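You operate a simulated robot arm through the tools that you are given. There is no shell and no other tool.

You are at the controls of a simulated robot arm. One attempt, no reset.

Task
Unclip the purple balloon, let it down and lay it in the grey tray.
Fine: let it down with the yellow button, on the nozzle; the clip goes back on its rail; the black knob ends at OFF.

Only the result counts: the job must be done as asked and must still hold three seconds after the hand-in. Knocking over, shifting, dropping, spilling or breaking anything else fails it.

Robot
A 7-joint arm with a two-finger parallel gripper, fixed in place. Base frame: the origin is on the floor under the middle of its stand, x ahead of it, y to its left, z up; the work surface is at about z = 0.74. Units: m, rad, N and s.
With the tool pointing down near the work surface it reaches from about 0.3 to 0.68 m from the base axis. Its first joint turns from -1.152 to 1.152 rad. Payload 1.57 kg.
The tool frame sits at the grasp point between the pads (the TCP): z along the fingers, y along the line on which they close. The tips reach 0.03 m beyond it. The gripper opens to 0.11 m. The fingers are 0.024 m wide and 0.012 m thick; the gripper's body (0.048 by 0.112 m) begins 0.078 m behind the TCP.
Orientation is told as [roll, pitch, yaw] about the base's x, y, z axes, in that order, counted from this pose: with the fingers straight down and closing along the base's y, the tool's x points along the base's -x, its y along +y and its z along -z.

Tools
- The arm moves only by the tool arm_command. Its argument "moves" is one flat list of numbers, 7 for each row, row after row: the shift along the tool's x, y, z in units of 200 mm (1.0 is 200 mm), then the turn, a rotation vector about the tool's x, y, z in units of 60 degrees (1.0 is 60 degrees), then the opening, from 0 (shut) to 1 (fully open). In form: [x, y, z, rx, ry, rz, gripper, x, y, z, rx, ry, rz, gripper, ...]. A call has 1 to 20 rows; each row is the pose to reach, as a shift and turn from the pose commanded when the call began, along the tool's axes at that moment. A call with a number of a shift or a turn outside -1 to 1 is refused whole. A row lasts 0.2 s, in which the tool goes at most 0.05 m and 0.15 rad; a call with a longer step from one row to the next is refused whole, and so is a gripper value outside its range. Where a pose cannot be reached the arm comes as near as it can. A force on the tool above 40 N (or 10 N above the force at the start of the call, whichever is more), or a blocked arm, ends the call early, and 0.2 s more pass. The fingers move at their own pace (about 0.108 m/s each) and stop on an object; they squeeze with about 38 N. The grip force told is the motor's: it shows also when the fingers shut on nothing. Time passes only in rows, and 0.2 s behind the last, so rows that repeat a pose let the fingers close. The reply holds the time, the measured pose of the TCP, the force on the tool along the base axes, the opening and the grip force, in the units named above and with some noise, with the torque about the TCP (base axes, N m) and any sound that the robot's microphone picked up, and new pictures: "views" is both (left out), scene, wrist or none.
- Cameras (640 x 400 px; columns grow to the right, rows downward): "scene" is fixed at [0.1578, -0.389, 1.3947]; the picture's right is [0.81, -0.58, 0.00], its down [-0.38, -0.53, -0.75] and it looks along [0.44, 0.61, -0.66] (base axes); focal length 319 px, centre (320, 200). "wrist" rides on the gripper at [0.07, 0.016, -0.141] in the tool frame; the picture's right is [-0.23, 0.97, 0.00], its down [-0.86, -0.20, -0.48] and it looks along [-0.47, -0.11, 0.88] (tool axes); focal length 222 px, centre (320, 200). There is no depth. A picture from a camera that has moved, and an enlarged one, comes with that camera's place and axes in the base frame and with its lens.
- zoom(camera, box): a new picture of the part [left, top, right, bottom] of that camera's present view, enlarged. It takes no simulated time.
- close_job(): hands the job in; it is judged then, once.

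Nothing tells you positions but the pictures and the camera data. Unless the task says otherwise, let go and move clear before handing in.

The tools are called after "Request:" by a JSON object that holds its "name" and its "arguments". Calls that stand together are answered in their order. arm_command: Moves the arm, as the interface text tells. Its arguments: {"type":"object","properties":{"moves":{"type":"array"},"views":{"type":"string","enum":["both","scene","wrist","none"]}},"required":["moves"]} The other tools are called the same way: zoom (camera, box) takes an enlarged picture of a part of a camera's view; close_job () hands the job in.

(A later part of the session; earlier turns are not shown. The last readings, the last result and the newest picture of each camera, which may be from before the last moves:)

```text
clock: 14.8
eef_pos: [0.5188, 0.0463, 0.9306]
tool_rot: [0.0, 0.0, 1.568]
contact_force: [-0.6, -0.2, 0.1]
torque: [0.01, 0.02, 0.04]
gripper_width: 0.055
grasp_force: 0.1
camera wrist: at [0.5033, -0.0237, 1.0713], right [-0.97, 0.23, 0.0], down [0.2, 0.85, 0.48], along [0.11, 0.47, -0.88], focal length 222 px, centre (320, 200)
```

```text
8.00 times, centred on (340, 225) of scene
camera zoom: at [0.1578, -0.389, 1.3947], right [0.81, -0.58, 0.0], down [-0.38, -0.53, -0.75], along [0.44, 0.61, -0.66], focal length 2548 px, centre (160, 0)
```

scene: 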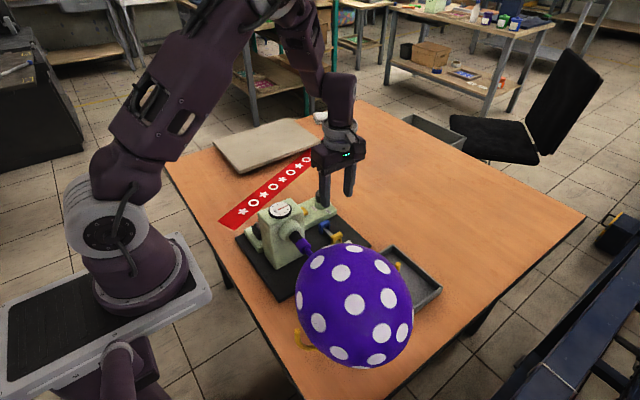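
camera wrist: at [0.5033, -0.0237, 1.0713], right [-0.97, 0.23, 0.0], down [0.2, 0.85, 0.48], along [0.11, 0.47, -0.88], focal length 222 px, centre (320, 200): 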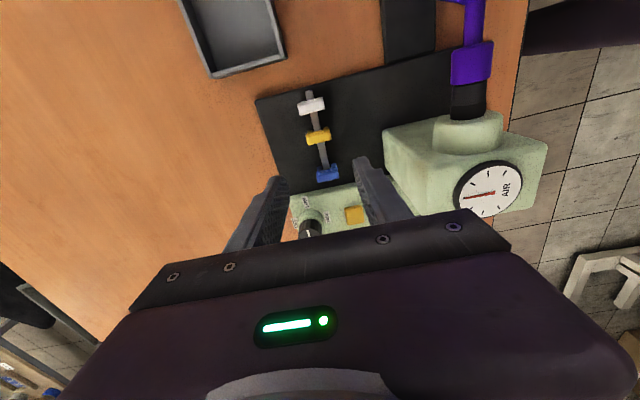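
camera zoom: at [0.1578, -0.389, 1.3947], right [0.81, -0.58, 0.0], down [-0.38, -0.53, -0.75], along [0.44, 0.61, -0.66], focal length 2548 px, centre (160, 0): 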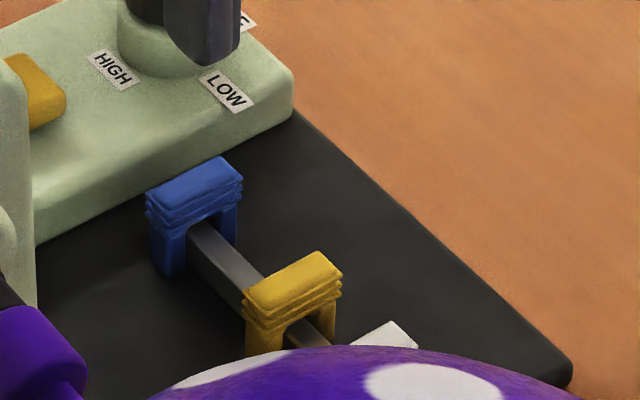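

The yellow clip is seated squarely on the rail between blue and white. Next I'll shut the fingers and move above the yellow let-down button at about (0.495, 0.166), clear of the lever ball at (0.435, 0.164, 0.836).

Request:
{"name": "arm_command", "arguments": {"moves": [-0.15, 0.03, 0, 0, 0, 0, 0.2, -0.3, 0.06, 0, 0, 0, 0, 0, -0.45, 0.09, 0, 0, 0, 0, 0, -0.595, 0.12, 0, 0, 0, 0, 0, -0.595, 0.12, 0.05, 0, 0, 0, 0]}}

Request:
{"name": "zoom", "arguments": {"camera": "wrist", "box": [260, 100, 420, 220]}}

Request:
{"name": "zoom", "arguments": {"camera": "scene", "box": [260, 170, 360, 250]}}

```text
clock: 16.0
eef_pos: [0.4951, 0.164, 0.9162]
tool_rot: [0.001, -0.001, 1.569]
contact_force: [-0.8, 0.0, 0.4]
torque: [0.02, 0.01, -0.01]
gripper_width: 0.0
grasp_force: 21.0
camera wrist: at [0.4795, 0.0943, 1.0598], right [-0.97, 0.23, 0.0], down [0.2, 0.85, 0.48], along [0.11, 0.47, -0.88], focal length 222 px, centre (320, 200)
```

scene: 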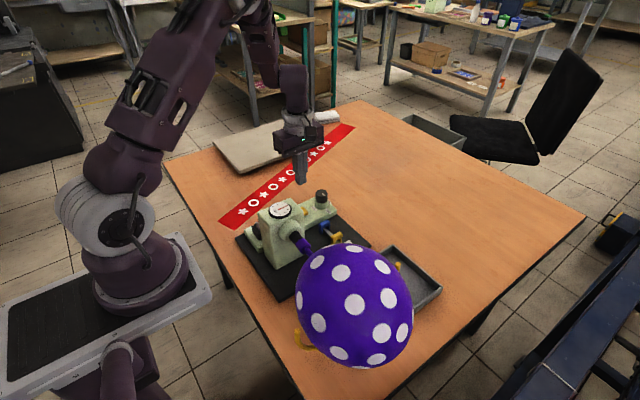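
wrist: 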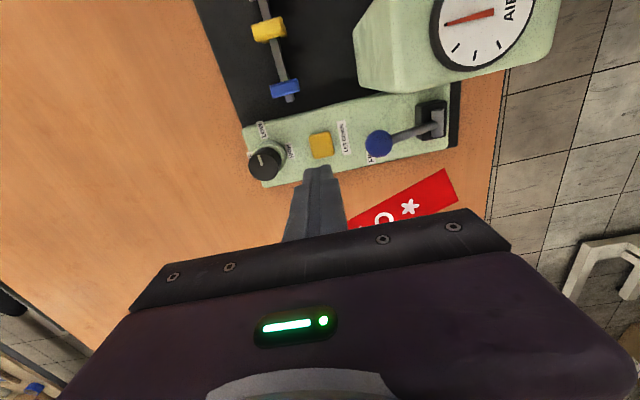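

```text
3.33 times, centred on (340, 160) of wrist
camera zoom: at [0.4795, 0.0943, 1.0598], right [-0.97, 0.23, 0.0], down [0.2, 0.85, 0.48], along [0.11, 0.47, -0.88], focal length 740 px, centre (253, 333)
```

zoom: 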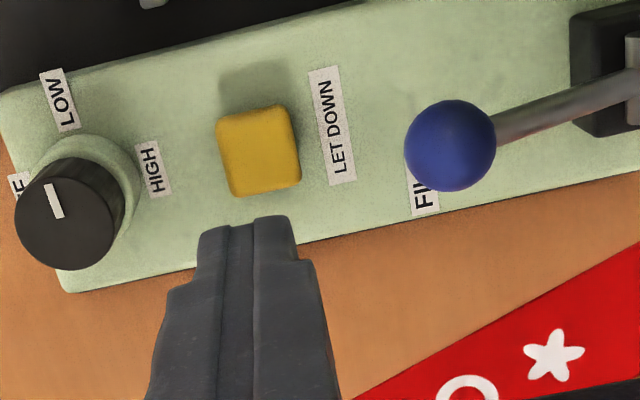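

```text
5.00 times, centred on (310, 210) of scene
camera zoom: at [0.1578, -0.389, 1.3947], right [0.81, -0.58, 0.0], down [-0.38, -0.53, -0.75], along [0.44, 0.61, -0.66], focal length 1593 px, centre (370, 150)
```

zoom: 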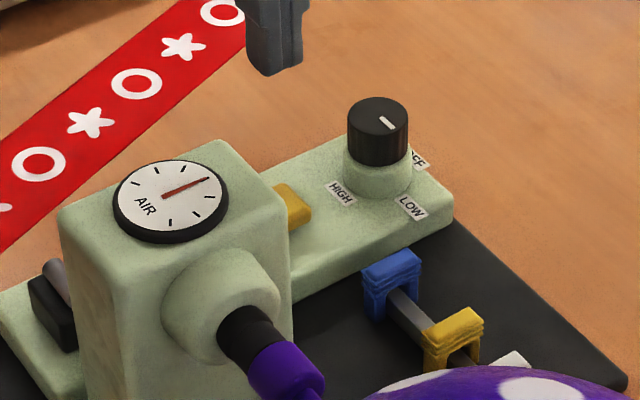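

The LET DOWN label confirms the button, at about (0.494, 0.166) with its top near z 0.783. The fingertips are right over it, so I'll go down to just above the button.

Request:
{"name": "arm_command", "arguments": {"moves": [-0.01, 0.005, 0.2, 0, 0, 0, 0, -0.01, 0.005, 0.35, 0, 0, 0, 0, -0.01, 0.005, 0.45, 0, 0, 0, 0, -0.01, 0.005, 0.47, 0, 0, 0, 0]}}

Request:
{"name": "zoom", "arguments": {"camera": "wrist", "box": [260, 100, 420, 220]}}

Request:
{"name": "zoom", "arguments": {"camera": "scene", "box": [260, 170, 360, 250]}}

```text
clock: 17.0
eef_pos: [0.4964, 0.1652, 0.823]
tool_rot: [0.001, 0.0, 1.57]
contact_force: [-0.6, 0.1, -0.2]
torque: [-0.02, 0.01, 0.02]
gripper_width: 0.0001
grasp_force: 21.6
camera wrist: at [0.4788, 0.0961, 0.9655], right [-0.97, 0.23, 0.0], down [0.2, 0.85, 0.48], along [0.11, 0.47, -0.88], focal length 222 px, centre (320, 200)
```

scene: 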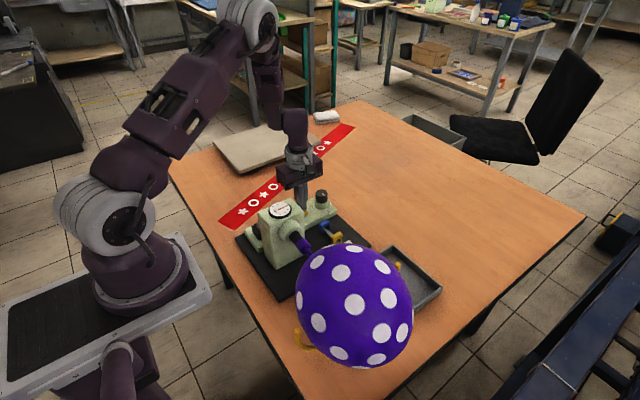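
wrist: 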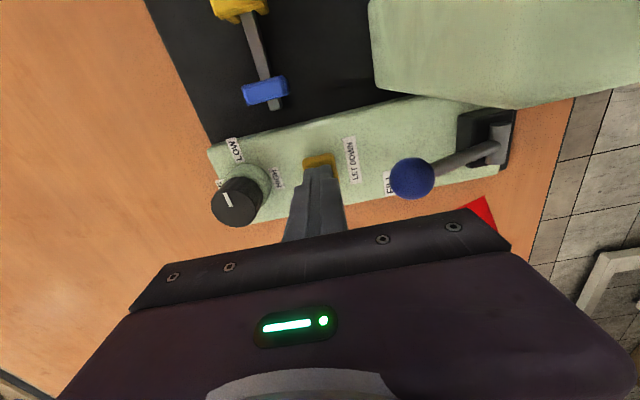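

```text
3.33 times, centred on (340, 160) of wrist
camera zoom: at [0.4788, 0.0961, 0.9655], right [-0.97, 0.23, 0.0], down [0.2, 0.85, 0.48], along [0.11, 0.47, -0.88], focal length 740 px, centre (253, 333)
```

zoom: 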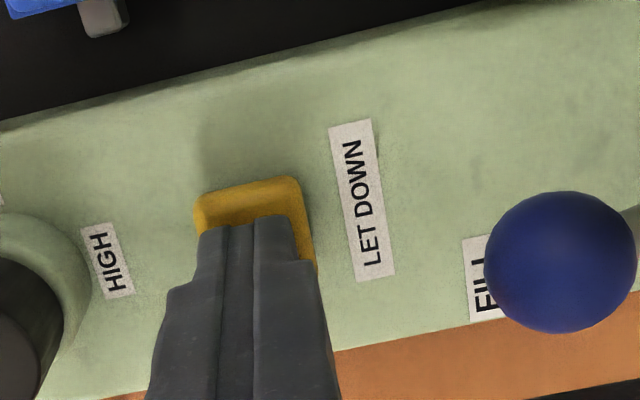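

```text
5.00 times, centred on (310, 210) of scene
camera zoom: at [0.1578, -0.389, 1.3947], right [0.81, -0.58, 0.0], down [-0.38, -0.53, -0.75], along [0.44, 0.61, -0.66], focal length 1593 px, centre (370, 150)
```

zoom: 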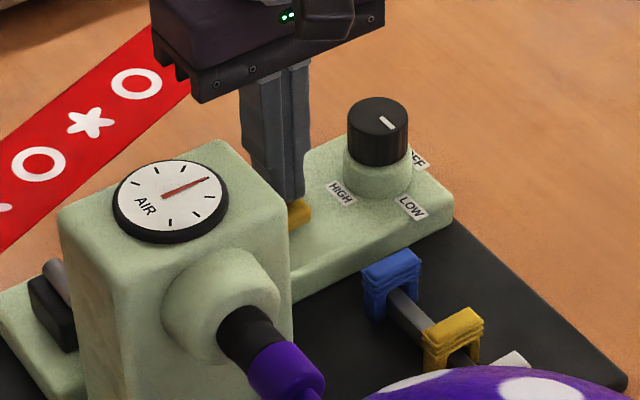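

The fingertips are about 1 cm above the button and on its middle. I'll press down in small steps and watch the force.

Request:
{"name": "arm_command", "arguments": {"moves": [0, 0, 0.02, 0, 0, 0, 0, 0, 0, 0.04, 0, 0, 0, 0, 0, 0, 0.055, 0, 0, 0, 0, 0, 0, 0.07, 0, 0, 0, 0], "views": "scene"}}

```text
clock: 18.0
eef_pos: [0.4944, 0.1656, 0.8121]
tool_rot: [-0.005, 0.0, 1.567]
contact_force: [-2.9, -3.1, 37.5]
torque: [-0.11, 0.06, -0.18]
gripper_width: 0.0
grasp_force: 20.7
```

scene: 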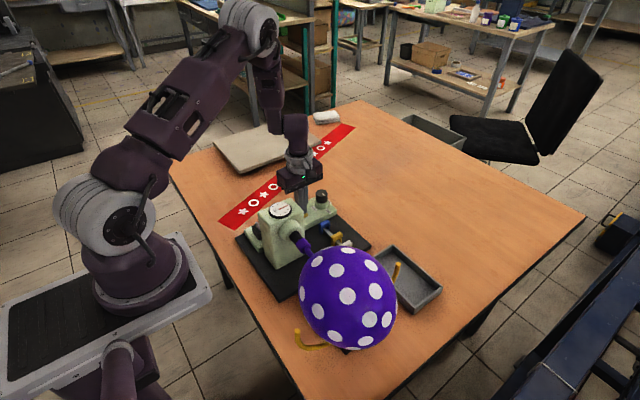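

The button is bottomed out (37 N) and the balloon is shrinking. I'll ease off a millimetre, hold the press and watch.

Request:
{"name": "arm_command", "arguments": {"moves": [0, 0, -0.004, 0, 0, 0, 0, 0, 0, -0.004, 0, 0, 0, 0, 0, 0, -0.004, 0, 0, 0, 0, 0, 0, -0.004, 0, 0, 0, 0, 0, 0, -0.004, 0, 0, 0, 0, 0, 0, -0.004, 0, 0, 0, 0], "views": "scene"}}

```text
clock: 19.4
eef_pos: [0.4951, 0.1668, 0.812]
tool_rot: [0.001, -0.001, 1.568]
contact_force: [8.3, 2.2, 37.0]
torque: [0.05, -0.24, 0.06]
gripper_width: 0.0
grasp_force: 21.3
```

scene: 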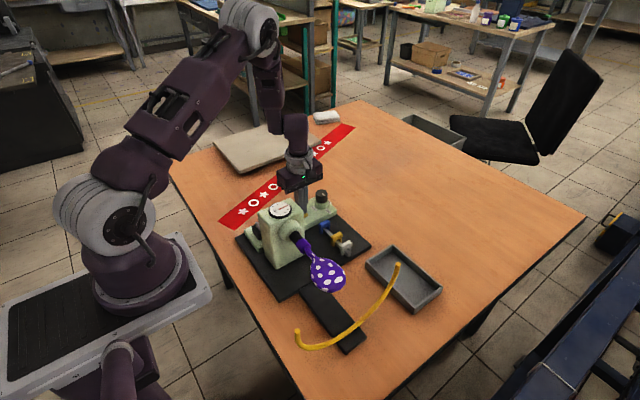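

The balloon has gone almost completely down. I'll keep holding until it stops changing.

Request:
{"name": "arm_command", "arguments": {"moves": [0, 0, -0.003, 0, 0, 0, 0, 0, 0, -0.003, 0, 0, 0, 0, 0, 0, -0.003, 0, 0, 0, 0, 0, 0, -0.003, 0, 0, 0, 0, 0, 0, -0.003, 0, 0, 0, 0], "views": "scene"}}

Request:
{"name": "zoom", "arguments": {"camera": "scene", "box": [220, 180, 460, 360]}}

```text
clock: 20.6
eef_pos: [0.4943, 0.1663, 0.8123]
tool_rot: [-0.001, -0.001, 1.571]
contact_force: [10.6, 1.2, 34.3]
torque: [-0.01, -0.35, 0.02]
gripper_width: 0.0
grasp_force: 21.1
```

scene: 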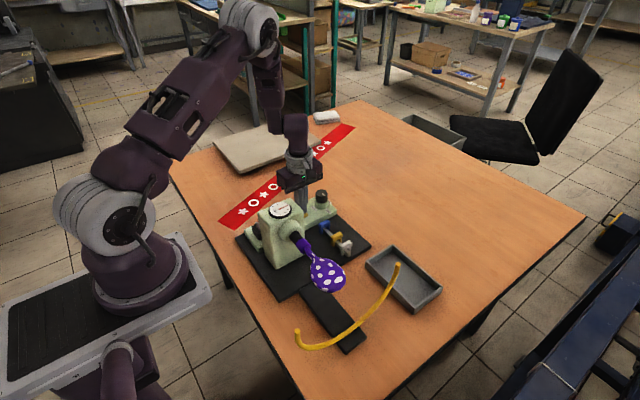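

```text
2.22 times, centred on (340, 270) of scene
camera zoom: at [0.1575, -0.3891, 1.3947], right [0.81, -0.58, 0.0], down [-0.38, -0.53, -0.75], along [0.44, 0.61, -0.66], focal length 708 px, centre (276, 44)
```

zoom: 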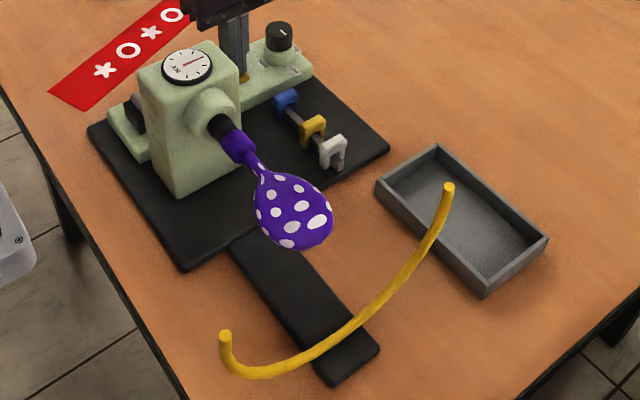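

The balloon is fully let down, a limp shape hanging from the nozzle, and it has stopped changing. I'll release the button, rise and turn back to yaw 0 on the way to above the knob at (0.5605, 0.163).

Request:
{"name": "arm_command", "arguments": {"moves": [0, 0, -0.2, 0, 0, 0, 0, 0, 0, -0.4, 0, 0, 0, 0, 0, -0.06, -0.6, 0, 0, 0.14, 0.2, 0, -0.12, -0.6, 0, 0, 0.28, 0.4, 0, -0.18, -0.6, 0, 0, 0.42, 0.6, 0, -0.24, -0.6, 0, 0, 0.56, 0.6, 0, -0.3, -0.6, 0, 0, 0.7, 0.6, 0, -0.33, -0.6, 0, 0, 0.84, 0.6], "views": "none"}}

```text
clock: 22.4
eef_pos: [0.561, 0.1655, 0.9331]
tool_rot: [0.0, 0.0, 0.685]
contact_force: [-0.6, 0.1, 0.0]
torque: [0.01, 0.0, -0.03]
gripper_width: 0.0658
grasp_force: 0.1
```

Clear of the button, at yaw 0.69. I'll finish the turn to yaw 0 above the knob and look.

Request:
{"name": "arm_command", "arguments": {"moves": [0, 0, 0, 0, 0, 0.14, 0.6, 0, 0, 0, 0, 0, 0.28, 0.6, 0, 0, 0, 0, 0, 0.42, 0.6, 0, 0, 0, 0, 0, 0.56, 0.6, 0, 0, 0, 0, 0, 0.654, 0.6, 0, 0, 0, 0, 0, 0.654, 0.6]}}

Request:
{"name": "zoom", "arguments": {"camera": "wrist", "box": [240, 80, 400, 200]}}

Request:
{"name": "zoom", "arguments": {"camera": "scene", "box": [260, 170, 360, 250]}}

```text
clock: 23.8
eef_pos: [0.5609, 0.1654, 0.9335]
tool_rot: [0.0, -0.001, 0.002]
contact_force: [0.1, 0.2, -0.2]
torque: [0.01, -0.03, -0.01]
gripper_width: 0.0659
grasp_force: 0.0
camera wrist: at [0.4908, 0.1815, 1.0747], right [0.22, 0.97, 0.0], down [0.86, -0.2, 0.48], along [0.47, -0.11, -0.88], focal length 222 px, centre (320, 200)
```

scene: 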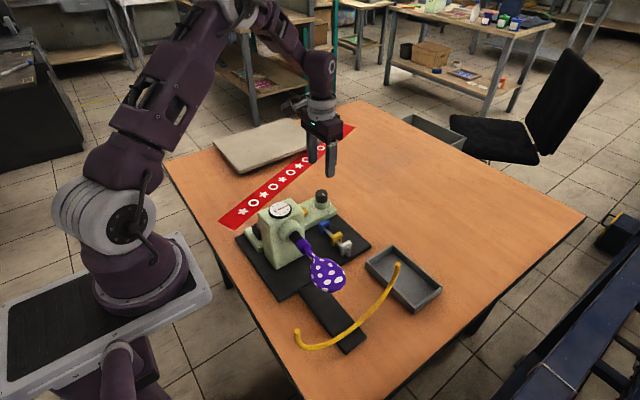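
wrist: 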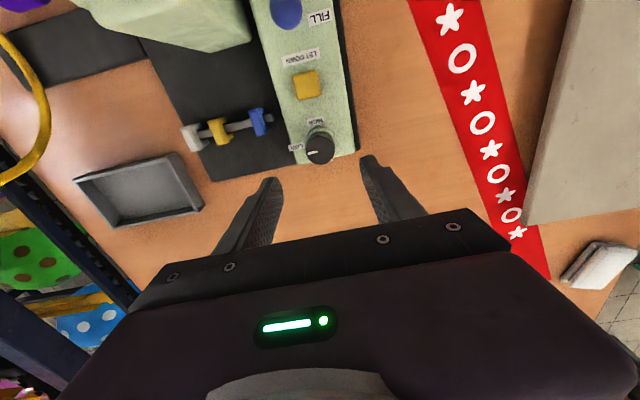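

```text
3.33 times, centred on (320, 140) of wrist
camera zoom: at [0.4908, 0.1815, 1.0747], right [0.22, 0.97, 0.0], down [0.86, -0.2, 0.48], along [0.47, -0.11, -0.88], focal length 740 px, centre (320, 400)
```

zoom: 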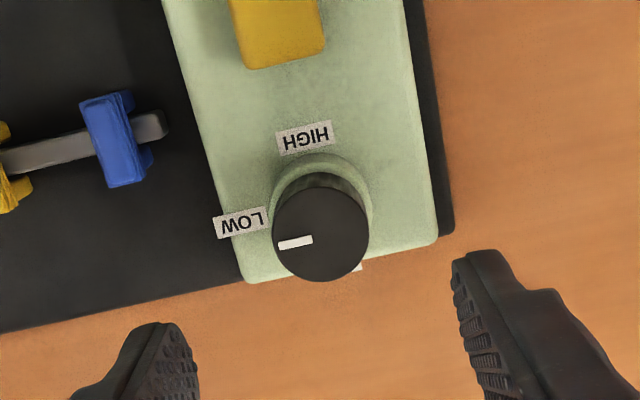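

```text
5.00 times, centred on (310, 210) of scene
camera zoom: at [0.1578, -0.389, 1.3947], right [0.81, -0.58, 0.0], down [-0.38, -0.53, -0.75], along [0.44, 0.61, -0.66], focal length 1593 px, centre (370, 150)
```

zoom: 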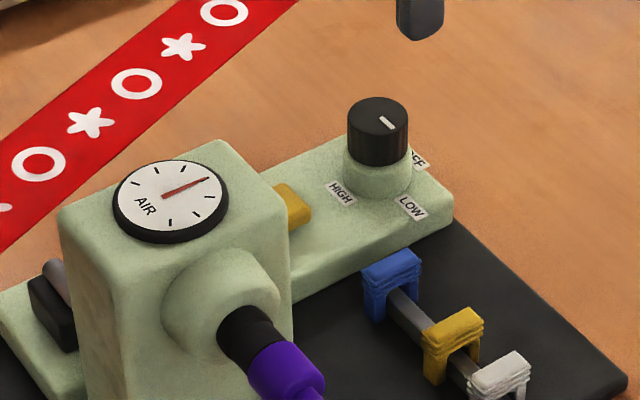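

The fingers are centred around the knob, whose mark still points to LOW. I'll lower around it with the tips near z 0.798 and grip.

Request:
{"name": "arm_command", "arguments": {"moves": [0, 0, 0.2, 0, 0, 0, 0.6, 0, 0, 0.4, 0, 0, 0, 0.6, 0, 0, 0.525, 0, 0, 0, 0.6, 0, 0, 0.525, 0, 0, 0, 0.6]}}

Request:
{"name": "zoom", "arguments": {"camera": "wrist", "box": [240, 100, 400, 220]}}

Request:
{"name": "zoom", "arguments": {"camera": "scene", "box": [280, 170, 360, 240]}}

```text
clock: 24.8
eef_pos: [0.5602, 0.1642, 0.827]
tool_rot: [0.0, 0.001, 0.002]
contact_force: [0.5, -1.0, -0.6]
torque: [-0.05, 0.04, -0.01]
gripper_width: 0.0659
grasp_force: 0.1
camera wrist: at [0.49, 0.1794, 0.9682], right [0.22, 0.97, 0.0], down [0.86, -0.2, 0.48], along [0.47, -0.11, -0.88], focal length 222 px, centre (320, 200)
```

scene: 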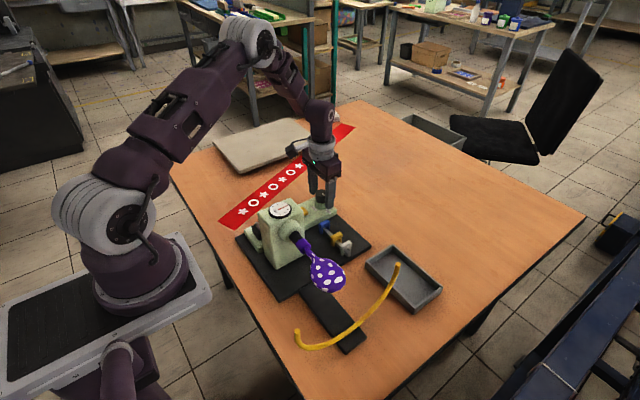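
wrist: 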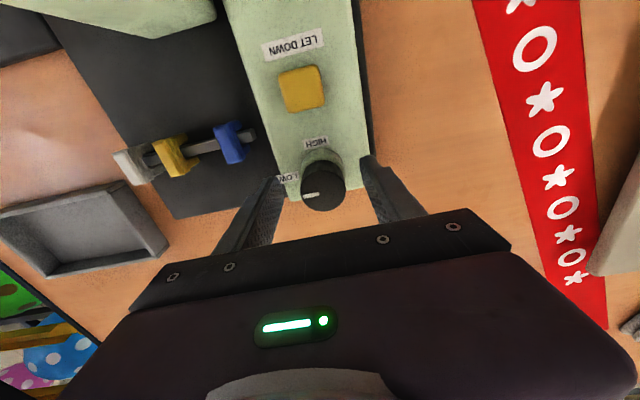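

```text
3.33 times, centred on (320, 160) of wrist
camera zoom: at [0.49, 0.1794, 0.9682], right [0.22, 0.97, 0.0], down [0.86, -0.2, 0.48], along [0.47, -0.11, -0.88], focal length 740 px, centre (320, 333)
```

zoom: 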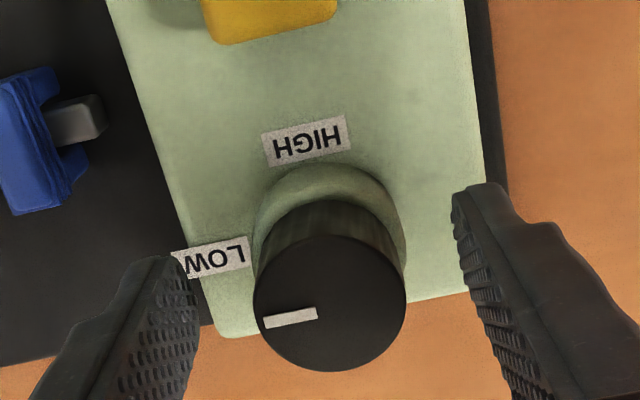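

```text
5.71 times, centred on (320, 205) of scene
camera zoom: at [0.1578, -0.389, 1.3947], right [0.81, -0.58, 0.0], down [-0.38, -0.53, -0.75], along [0.44, 0.61, -0.66], focal length 1820 px, centre (320, 171)
```

zoom: 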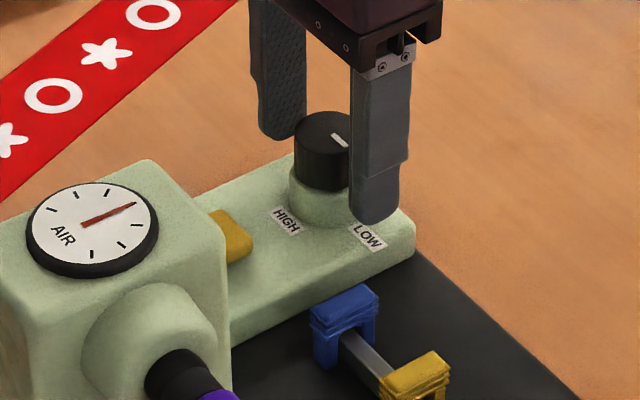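

The tips are at knob height and the knob is centred within about 1 mm. I'll close on it.

Request:
{"name": "arm_command", "arguments": {"moves": [-0.004, 0, -0.005, 0, 0, 0, 0.4, -0.004, 0, -0.005, 0, 0, 0, 0, -0.004, 0, -0.005, 0, 0, 0, 0, -0.004, 0, -0.005, 0, 0, 0, 0], "views": "none"}}

```text
clock: 25.8
eef_pos: [0.5606, 0.1644, 0.8295]
tool_rot: [0.003, 0.0, 0.005]
contact_force: [0.6, 10.4, -0.4]
torque: [-0.3, -0.27, 0.05]
gripper_width: 0.0337
grasp_force: 38.0
```

The knob is gripped at 34 mm with a small sideways load. I'll trim under 1 mm in y and start turning counter-clockwise from above, toward OFF.

Request:
{"name": "arm_command", "arguments": {"moves": [0, 0.004, 0, 0, 0, 0, 0, 0, 0.004, 0, 0, 0, -0.1, 0, 0, 0.004, 0, 0, 0, -0.2, 0, 0, 0.004, 0, 0, 0, -0.3, 0, 0, 0.004, 0, 0, 0, -0.4, 0, 0, 0.004, 0, 0, 0, -0.5, 0]}}

Request:
{"name": "zoom", "arguments": {"camera": "wrist", "box": [240, 100, 400, 220]}}

Request:
{"name": "zoom", "arguments": {"camera": "scene", "box": [280, 170, 360, 240]}}

```text
clock: 27.2
eef_pos: [0.5622, 0.1649, 0.828]
tool_rot: [0.0, 0.003, 0.529]
contact_force: [-8.7, -8.1, -0.3]
torque: [0.04, 0.54, -0.06]
gripper_width: 0.0334
grasp_force: 37.7
camera wrist: at [0.4929, 0.1437, 0.9704], right [-0.29, 0.96, 0.0], down [0.84, 0.26, 0.48], along [0.45, 0.14, -0.88], focal length 222 px, centre (320, 200)
```

scene: 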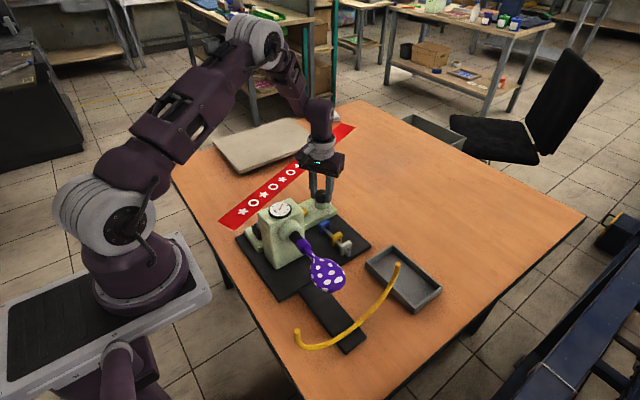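
wrist: 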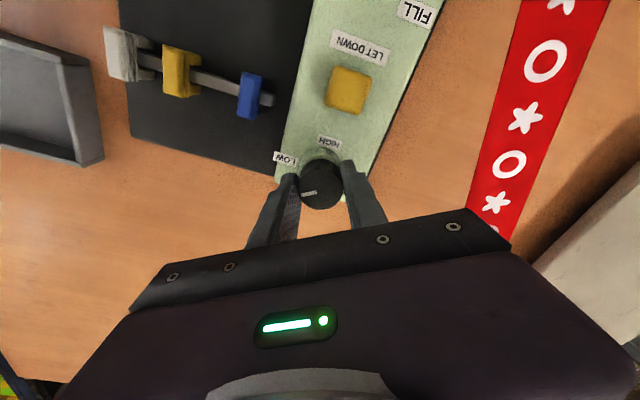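

```text
3.33 times, centred on (320, 160) of wrist
camera zoom: at [0.4929, 0.1437, 0.9704], right [-0.29, 0.96, 0.0], down [0.84, 0.26, 0.48], along [0.45, 0.14, -0.88], focal length 740 px, centre (320, 333)
```

zoom: 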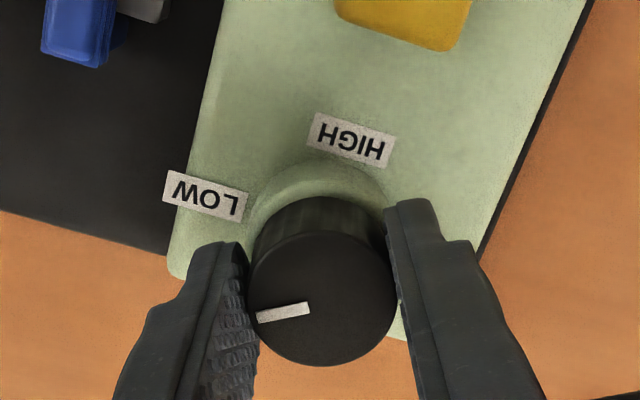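

```text
5.71 times, centred on (320, 205) of scene
camera zoom: at [0.1579, -0.3891, 1.3947], right [0.81, -0.58, 0.0], down [-0.38, -0.53, -0.75], along [0.44, 0.61, -0.66], focal length 1820 px, centre (320, 171)
```

zoom: 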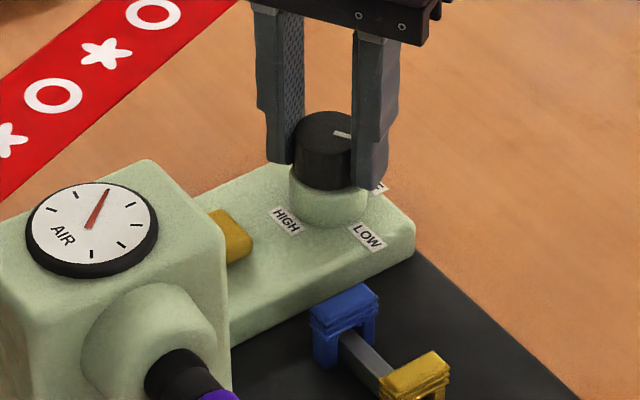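

The knob is turning with the fingers, about a third of the way, and the gauge needle is dropping. I'll continue with the remaining 60° to OFF.

Request:
{"name": "arm_command", "arguments": {"moves": [0.0045, -0.001, 0, 0, 0, -0.1, 0, 0.0045, -0.001, 0, 0, 0, -0.2, 0, 0.0045, -0.001, 0, 0, 0, -0.3, 0, 0.0045, -0.001, 0, 0, 0, -0.4, 0, 0.0045, -0.001, 0, 0, 0, -0.5, 0, 0.0045, -0.001, 0, 0, 0, -0.6, 0, 0.0045, -0.001, 0, 0, 0, -0.7, 0, 0.0045, -0.001, 0, 0, 0, -0.8, 0, 0.0045, -0.001, 0, 0, 0, -0.9, 0, 0.0045, -0.001, 0, 0, 0, -1.0, 0]}}

Request:
{"name": "zoom", "arguments": {"camera": "wrist", "box": [240, 100, 400, 220]}}

Request:
{"name": "zoom", "arguments": {"camera": "scene", "box": [250, 170, 360, 250]}}

```text
clock: 29.4
eef_pos: [0.5621, 0.1641, 0.8303]
tool_rot: [0.0, 0.001, 1.576]
contact_force: [4.3, -16.6, -0.1]
torque: [-0.79, 0.42, 0.0]
gripper_width: 0.0336
grasp_force: 38.3
camera wrist: at [0.546, 0.0948, 0.9705], right [-0.98, 0.22, 0.0], down [0.19, 0.86, 0.48], along [0.11, 0.47, -0.88], focal length 222 px, centre (320, 200)
```

scene: 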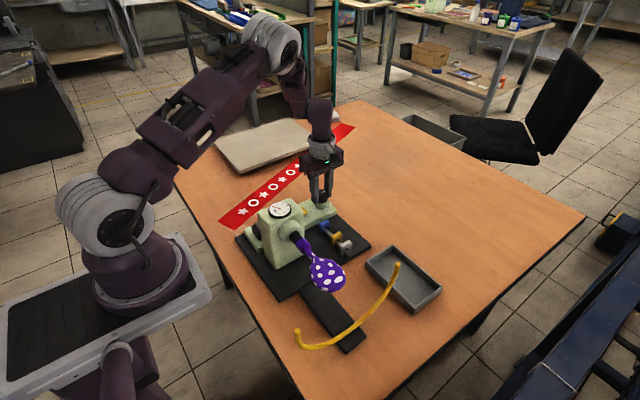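
wrist: 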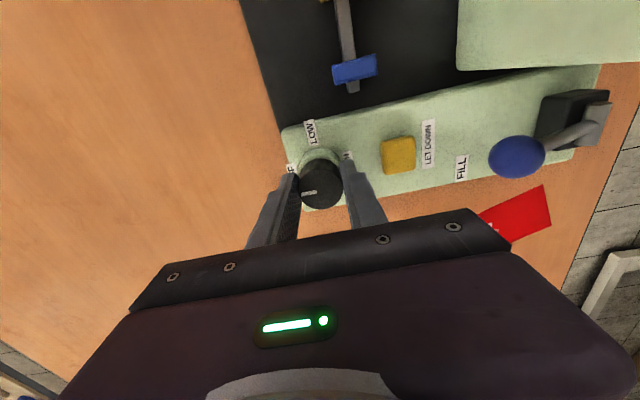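

```text
3.33 times, centred on (320, 160) of wrist
camera zoom: at [0.546, 0.0948, 0.9705], right [-0.98, 0.22, 0.0], down [0.19, 0.86, 0.48], along [0.11, 0.47, -0.88], focal length 740 px, centre (320, 333)
```

zoom: 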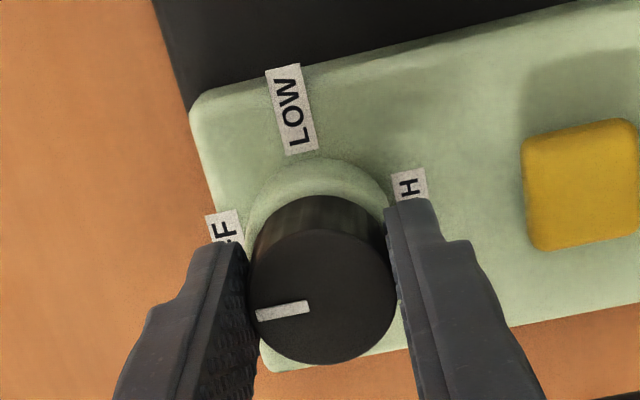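

```text
5.00 times, centred on (305, 210) of scene
camera zoom: at [0.1581, -0.3892, 1.3946], right [0.81, -0.58, 0.0], down [-0.38, -0.53, -0.75], along [0.44, 0.61, -0.66], focal length 1593 px, centre (395, 150)
```

zoom: 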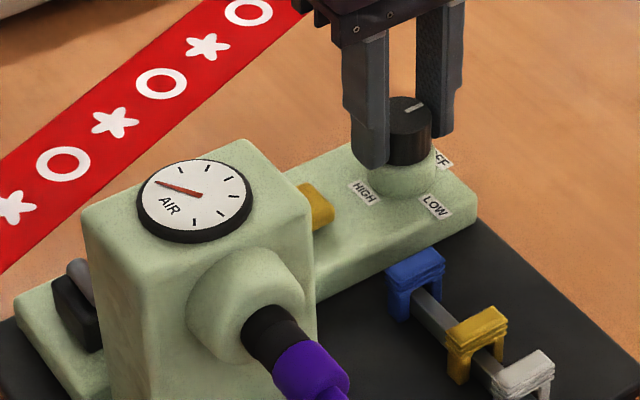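

The mark now points at OFF and the gauge has fallen to zero. I'll null the side load, open the fingers and rise straight up.

Request:
{"name": "arm_command", "arguments": {"moves": [0.006, -0.001, 0, 0, 0, 0, 0, 0.006, -0.001, 0, 0, 0, 0, 0.6, 0.006, -0.001, 0, 0, 0, 0, 0.6, 0.006, -0.001, -0.2, 0, 0, 0, 0.6, 0.006, -0.001, -0.4, 0, 0, 0, 0.6, 0.006, -0.001, -0.6, 0, 0, 0, 0.6]}}

Request:
{"name": "zoom", "arguments": {"camera": "wrist", "box": [240, 60, 400, 180]}}

Request:
{"name": "zoom", "arguments": {"camera": "scene", "box": [250, 170, 360, 250]}}

Request:
{"name": "zoom", "arguments": {"camera": "scene", "box": [280, 220, 460, 360]}}

```text
clock: 30.8
eef_pos: [0.5583, 0.164, 0.9475]
tool_rot: [-0.001, 0.0, 1.576]
contact_force: [0.3, 0.7, -0.3]
torque: [-0.01, 0.03, 0.0]
gripper_width: 0.0659
grasp_force: 0.0
camera wrist: at [0.5431, 0.0938, 1.089], right [-0.97, 0.22, 0.0], down [0.2, 0.86, 0.48], along [0.11, 0.47, -0.88], focal length 222 px, centre (320, 200)
```

scene: 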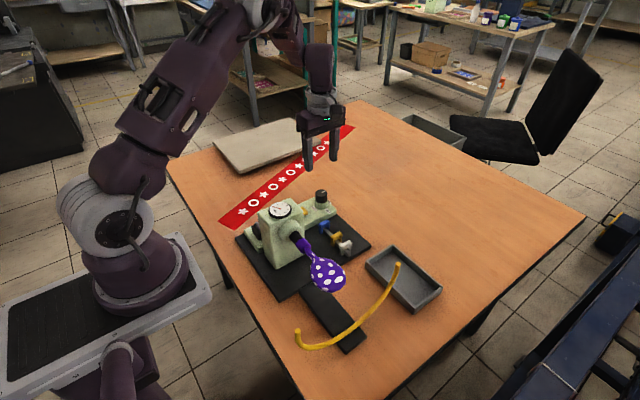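
wrist: 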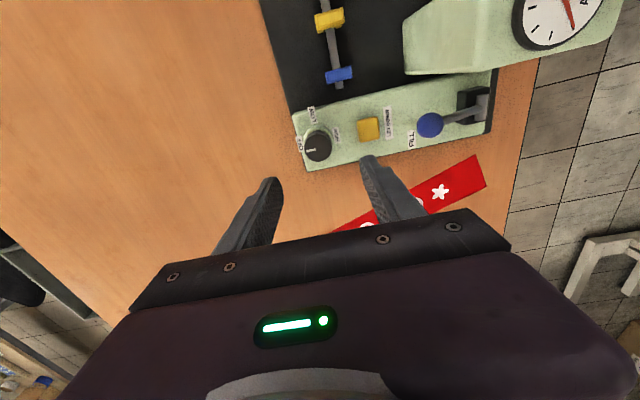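

```text
3.33 times, centred on (320, 120) of wrist
camera zoom: at [0.5431, 0.0938, 1.089], right [-0.97, 0.22, 0.0], down [0.2, 0.86, 0.48], along [0.11, 0.47, -0.88], focal length 740 px, centre (320, 467)
```

zoom: 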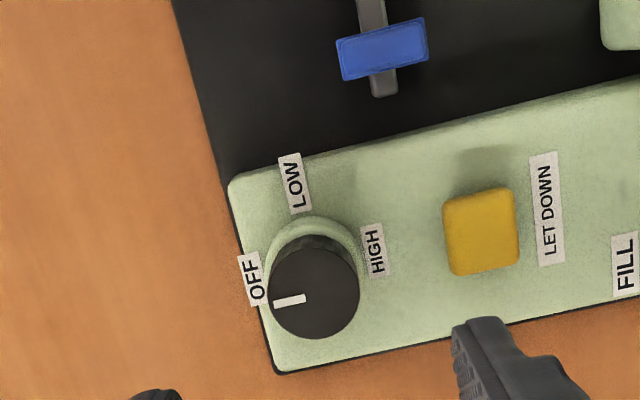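

```text
5.00 times, centred on (305, 210) of scene
camera zoom: at [0.1577, -0.389, 1.3947], right [0.81, -0.58, 0.0], down [-0.38, -0.53, -0.75], along [0.44, 0.61, -0.66], focal length 1593 px, centre (395, 150)
```

zoom: 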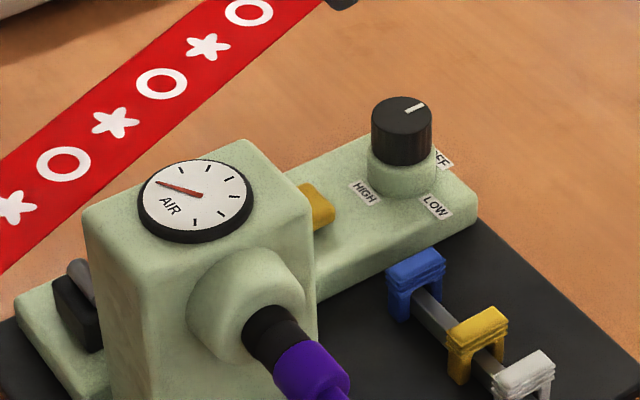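

```text
2.86 times, centred on (370, 290) of scene
camera zoom: at [0.1577, -0.389, 1.3947], right [0.81, -0.58, 0.0], down [-0.38, -0.53, -0.75], along [0.44, 0.61, -0.66], focal length 910 px, centre (177, -57)
```

zoom: 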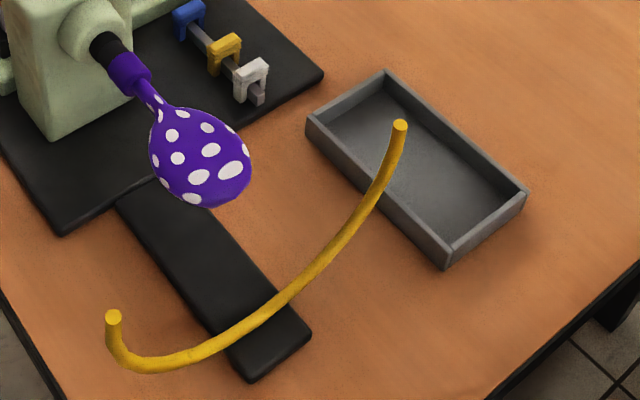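

The knob is at OFF and the gauge is at zero. The limp balloon's collar sits on the nozzle at about x 0.39, y -0.023 to 0.004; the tray spans about x 0.525 to 0.624 and y -0.22 to -0.06, with a yellow hoop tip at (0.485, -0.18, 0.92) to avoid. I'll move above the collar.

Request:
{"name": "arm_command", "arguments": {"moves": [0.145, 0.14, -0.1, 0, 0, 0, 0.6, 0.29, 0.28, -0.2, 0, 0, 0, 0.6, 0.435, 0.42, -0.25, 0, 0, 0, 0.6, 0.58, 0.56, -0.25, 0, 0, 0, 0.6, 0.725, 0.7, -0.25, 0, 0, 0, 0.6, 0.87, 0.84, -0.25, 0, 0, 0, 0.6, 0.87, 0.84, -0.25, 0, 0, 0, 0.6]}}

Request:
{"name": "zoom", "arguments": {"camera": "wrist", "box": [250, 60, 410, 200]}}

Request:
{"name": "zoom", "arguments": {"camera": "scene", "box": [270, 220, 350, 300]}}

```text
clock: 32.4
eef_pos: [0.3924, -0.0105, 0.9989]
tool_rot: [0.001, -0.001, 1.575]
contact_force: [-1.1, -0.9, -0.3]
torque: [-0.01, -0.01, 0.02]
gripper_width: 0.0662
grasp_force: 0.0
camera wrist: at [0.3764, -0.0803, 1.1396], right [-0.97, 0.22, 0.0], down [0.2, 0.86, 0.48], along [0.11, 0.47, -0.88], focal length 222 px, centre (320, 200)
```

scene: 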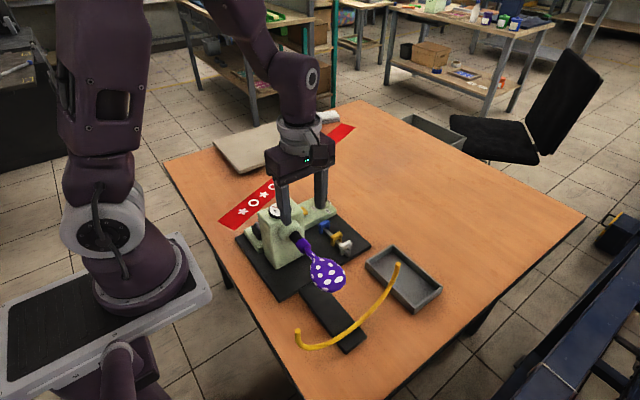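
wrist: 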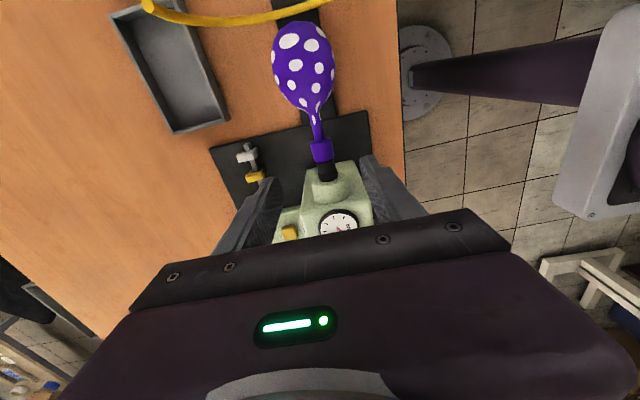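

```text
2.86 times, centred on (330, 130) of wrist
camera zoom: at [0.3764, -0.0803, 1.1396], right [-0.97, 0.22, 0.0], down [0.2, 0.86, 0.48], along [0.11, 0.47, -0.88], focal length 635 px, centre (291, 400)
```

zoom: 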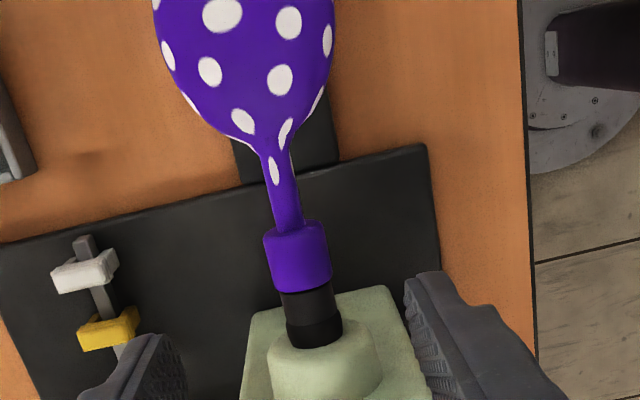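

```text
5.00 times, centred on (310, 260) of scene
camera zoom: at [0.1577, -0.389, 1.3947], right [0.81, -0.58, 0.0], down [-0.38, -0.53, -0.75], along [0.44, 0.61, -0.66], focal length 1593 px, centre (370, -100)
```

zoom: 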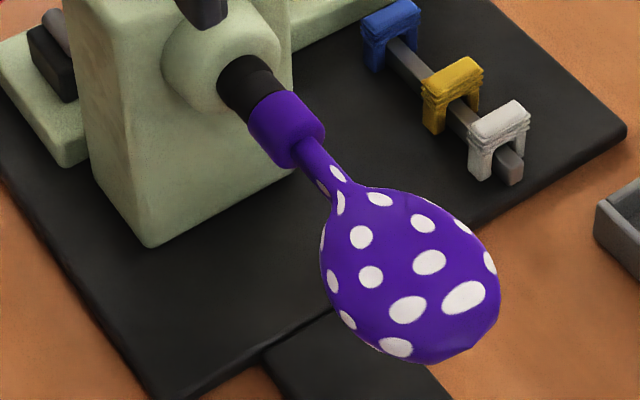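

The collar spans y -0.020 to 0.004 at x 0.390 with its axis near z 0.874, and the gripper is above it. I'll lower around the collar with the fingers open along x.

Request:
{"name": "arm_command", "arguments": {"moves": [0, 0.01, 0.2, 0, 0, 0, 0.6, 0, 0.01, 0.4, 0, 0, 0, 0.6, 0, 0.01, 0.55, 0, 0, 0, 0.6, 0, 0.01, 0.6, 0, 0, 0, 0.6, 0, 0.01, 0.6, 0, 0, 0, 0.6]}}

Request:
{"name": "zoom", "arguments": {"camera": "wrist", "box": [250, 100, 410, 220]}}

Request:
{"name": "zoom", "arguments": {"camera": "scene", "box": [260, 200, 340, 270]}}

```text
clock: 33.6
eef_pos: [0.3909, -0.0103, 0.8779]
tool_rot: [-0.001, 0.001, 1.573]
contact_force: [0.7, -1.0, 0.5]
torque: [-0.02, 0.01, 0.04]
gripper_width: 0.066
grasp_force: 0.1
camera wrist: at [0.3754, -0.0806, 1.0196], right [-0.97, 0.22, 0.0], down [0.2, 0.86, 0.48], along [0.11, 0.47, -0.88], focal length 222 px, centre (320, 200)
```

scene: 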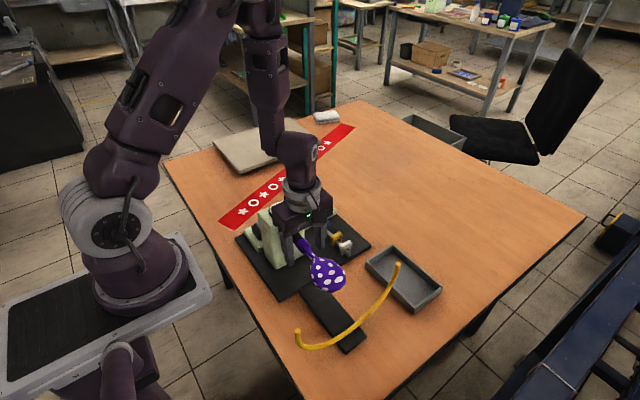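
wrist: 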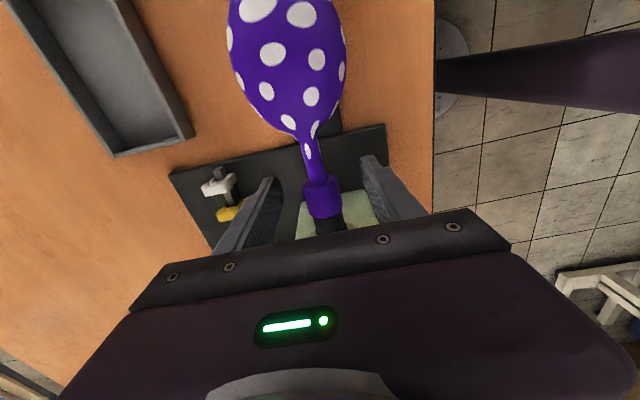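

```text
3.33 times, centred on (330, 160) of wrist
camera zoom: at [0.3754, -0.0806, 1.0196], right [-0.97, 0.22, 0.0], down [0.2, 0.86, 0.48], along [0.11, 0.47, -0.88], focal length 740 px, centre (287, 333)
```

zoom: 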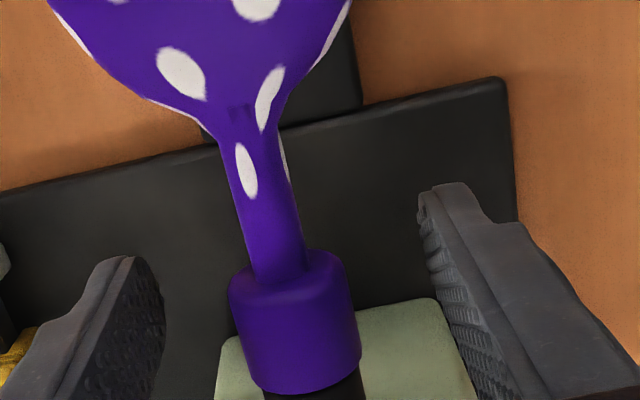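

```text
5.71 times, centred on (300, 235) of scene
camera zoom: at [0.1578, -0.389, 1.3947], right [0.81, -0.58, 0.0], down [-0.38, -0.53, -0.75], along [0.44, 0.61, -0.66], focal length 1820 px, centre (434, 0)
```

zoom: 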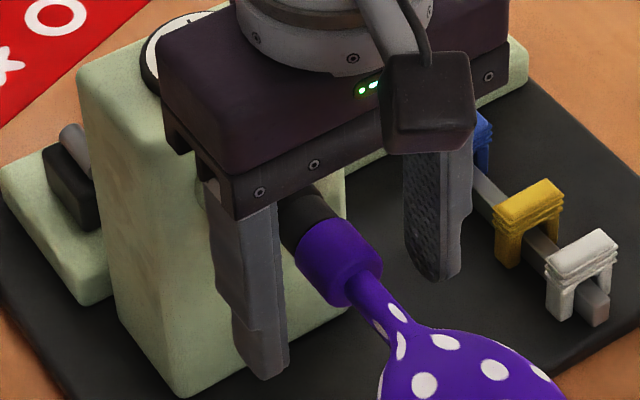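

The collar sits midway between the fingers. I'll close on it.

Request:
{"name": "arm_command", "arguments": {"moves": [0, 0, 0, 0, 0, 0, 0.3, 0, 0, 0, 0, 0, 0, 0, 0, 0, 0, 0, 0, 0, 0, 0, 0, 0, 0, 0, 0, 0], "views": "wrist"}}

Request:
{"name": "zoom", "arguments": {"camera": "wrist", "box": [250, 100, 410, 220]}}

```text
clock: 34.6
eef_pos: [0.3898, -0.0104, 0.8781]
tool_rot: [0.002, 0.001, 1.574]
contact_force: [-5.7, 0.5, -0.3]
torque: [0.01, 0.06, 0.06]
gripper_width: 0.0245
grasp_force: 13.6
camera wrist: at [0.3751, -0.0807, 1.0198], right [-0.97, 0.22, 0.0], down [0.2, 0.86, 0.48], along [0.11, 0.47, -0.88], focal length 222 px, centre (320, 200)
```

wrist: 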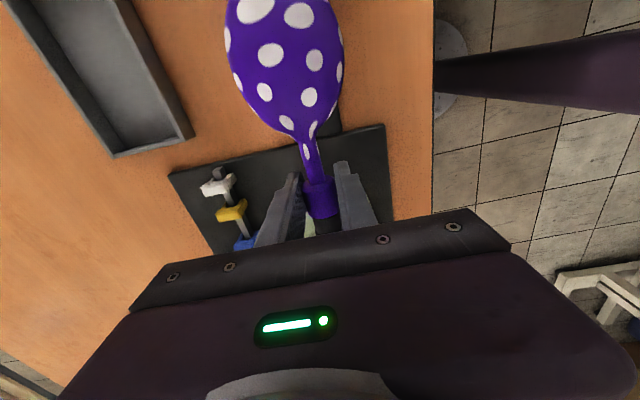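

```text
3.33 times, centred on (330, 160) of wrist
camera zoom: at [0.3751, -0.0807, 1.0198], right [-0.97, 0.22, 0.0], down [0.2, 0.86, 0.48], along [0.11, 0.47, -0.88], focal length 740 px, centre (287, 333)
```

zoom: 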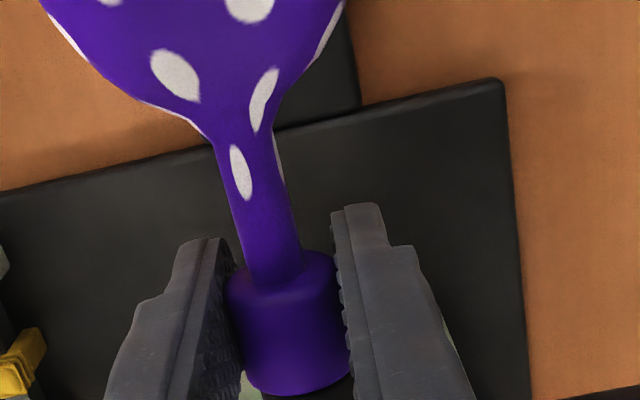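

The collar is held at 24.5 mm. I'll pull the balloon straight off the nozzle along -y.

Request:
{"name": "arm_command", "arguments": {"moves": [0.02, 0, 0, 0, 0, 0, 0, 0.05, 0, 0, 0, 0, 0, 0, 0.09, 0, 0, 0, 0, 0, 0, 0.13, 0, 0, 0, 0, 0, 0, 0.18, 0, 0, 0, 0, 0, 0, 0.22, 0, 0, 0, 0, 0, 0]}}

Request:
{"name": "zoom", "arguments": {"camera": "wrist", "box": [250, 100, 410, 220]}}

Request:
{"name": "zoom", "arguments": {"camera": "scene", "box": [260, 200, 360, 300]}}

```text
clock: 36.0
eef_pos: [0.3915, -0.0558, 0.8778]
tool_rot: [0.0, 0.0, 1.575]
contact_force: [-0.7, -0.2, 0.3]
torque: [-0.02, 0.0, 0.0]
gripper_width: 0.0245
grasp_force: 14.0
camera wrist: at [0.376, -0.1251, 1.0195], right [-0.97, 0.22, 0.0], down [0.2, 0.86, 0.48], along [0.11, 0.47, -0.88], focal length 222 px, centre (320, 200)
```

scene: 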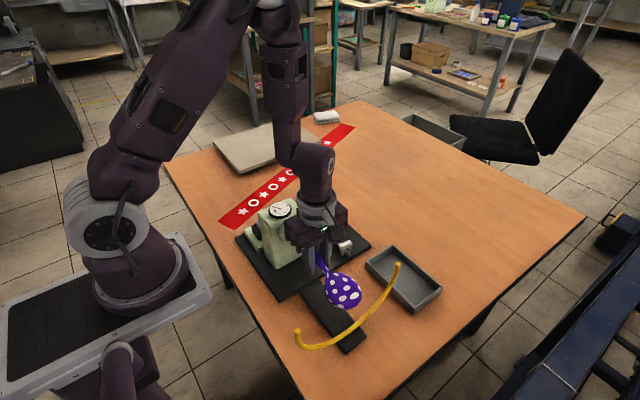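
wrist: 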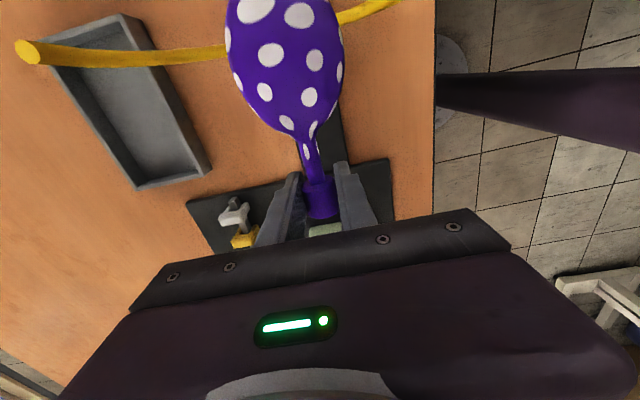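

```text
3.33 times, centred on (330, 160) of wrist
camera zoom: at [0.376, -0.1251, 1.0195], right [-0.97, 0.22, 0.0], down [0.2, 0.86, 0.48], along [0.11, 0.47, -0.88], focal length 740 px, centre (287, 333)
```

zoom: 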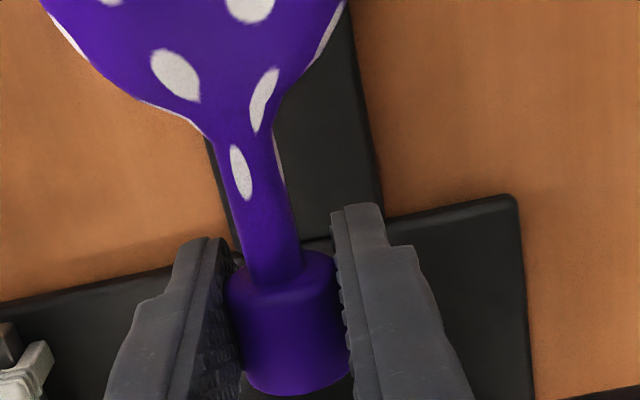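

```text
4.00 times, centred on (310, 250) of scene
camera zoom: at [0.1578, -0.389, 1.3947], right [0.81, -0.58, 0.0], down [-0.38, -0.53, -0.75], along [0.44, 0.61, -0.66], focal length 1274 px, centre (360, 0)
```

zoom: 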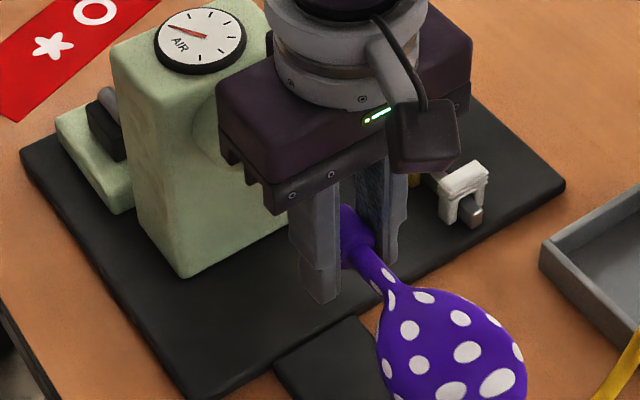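

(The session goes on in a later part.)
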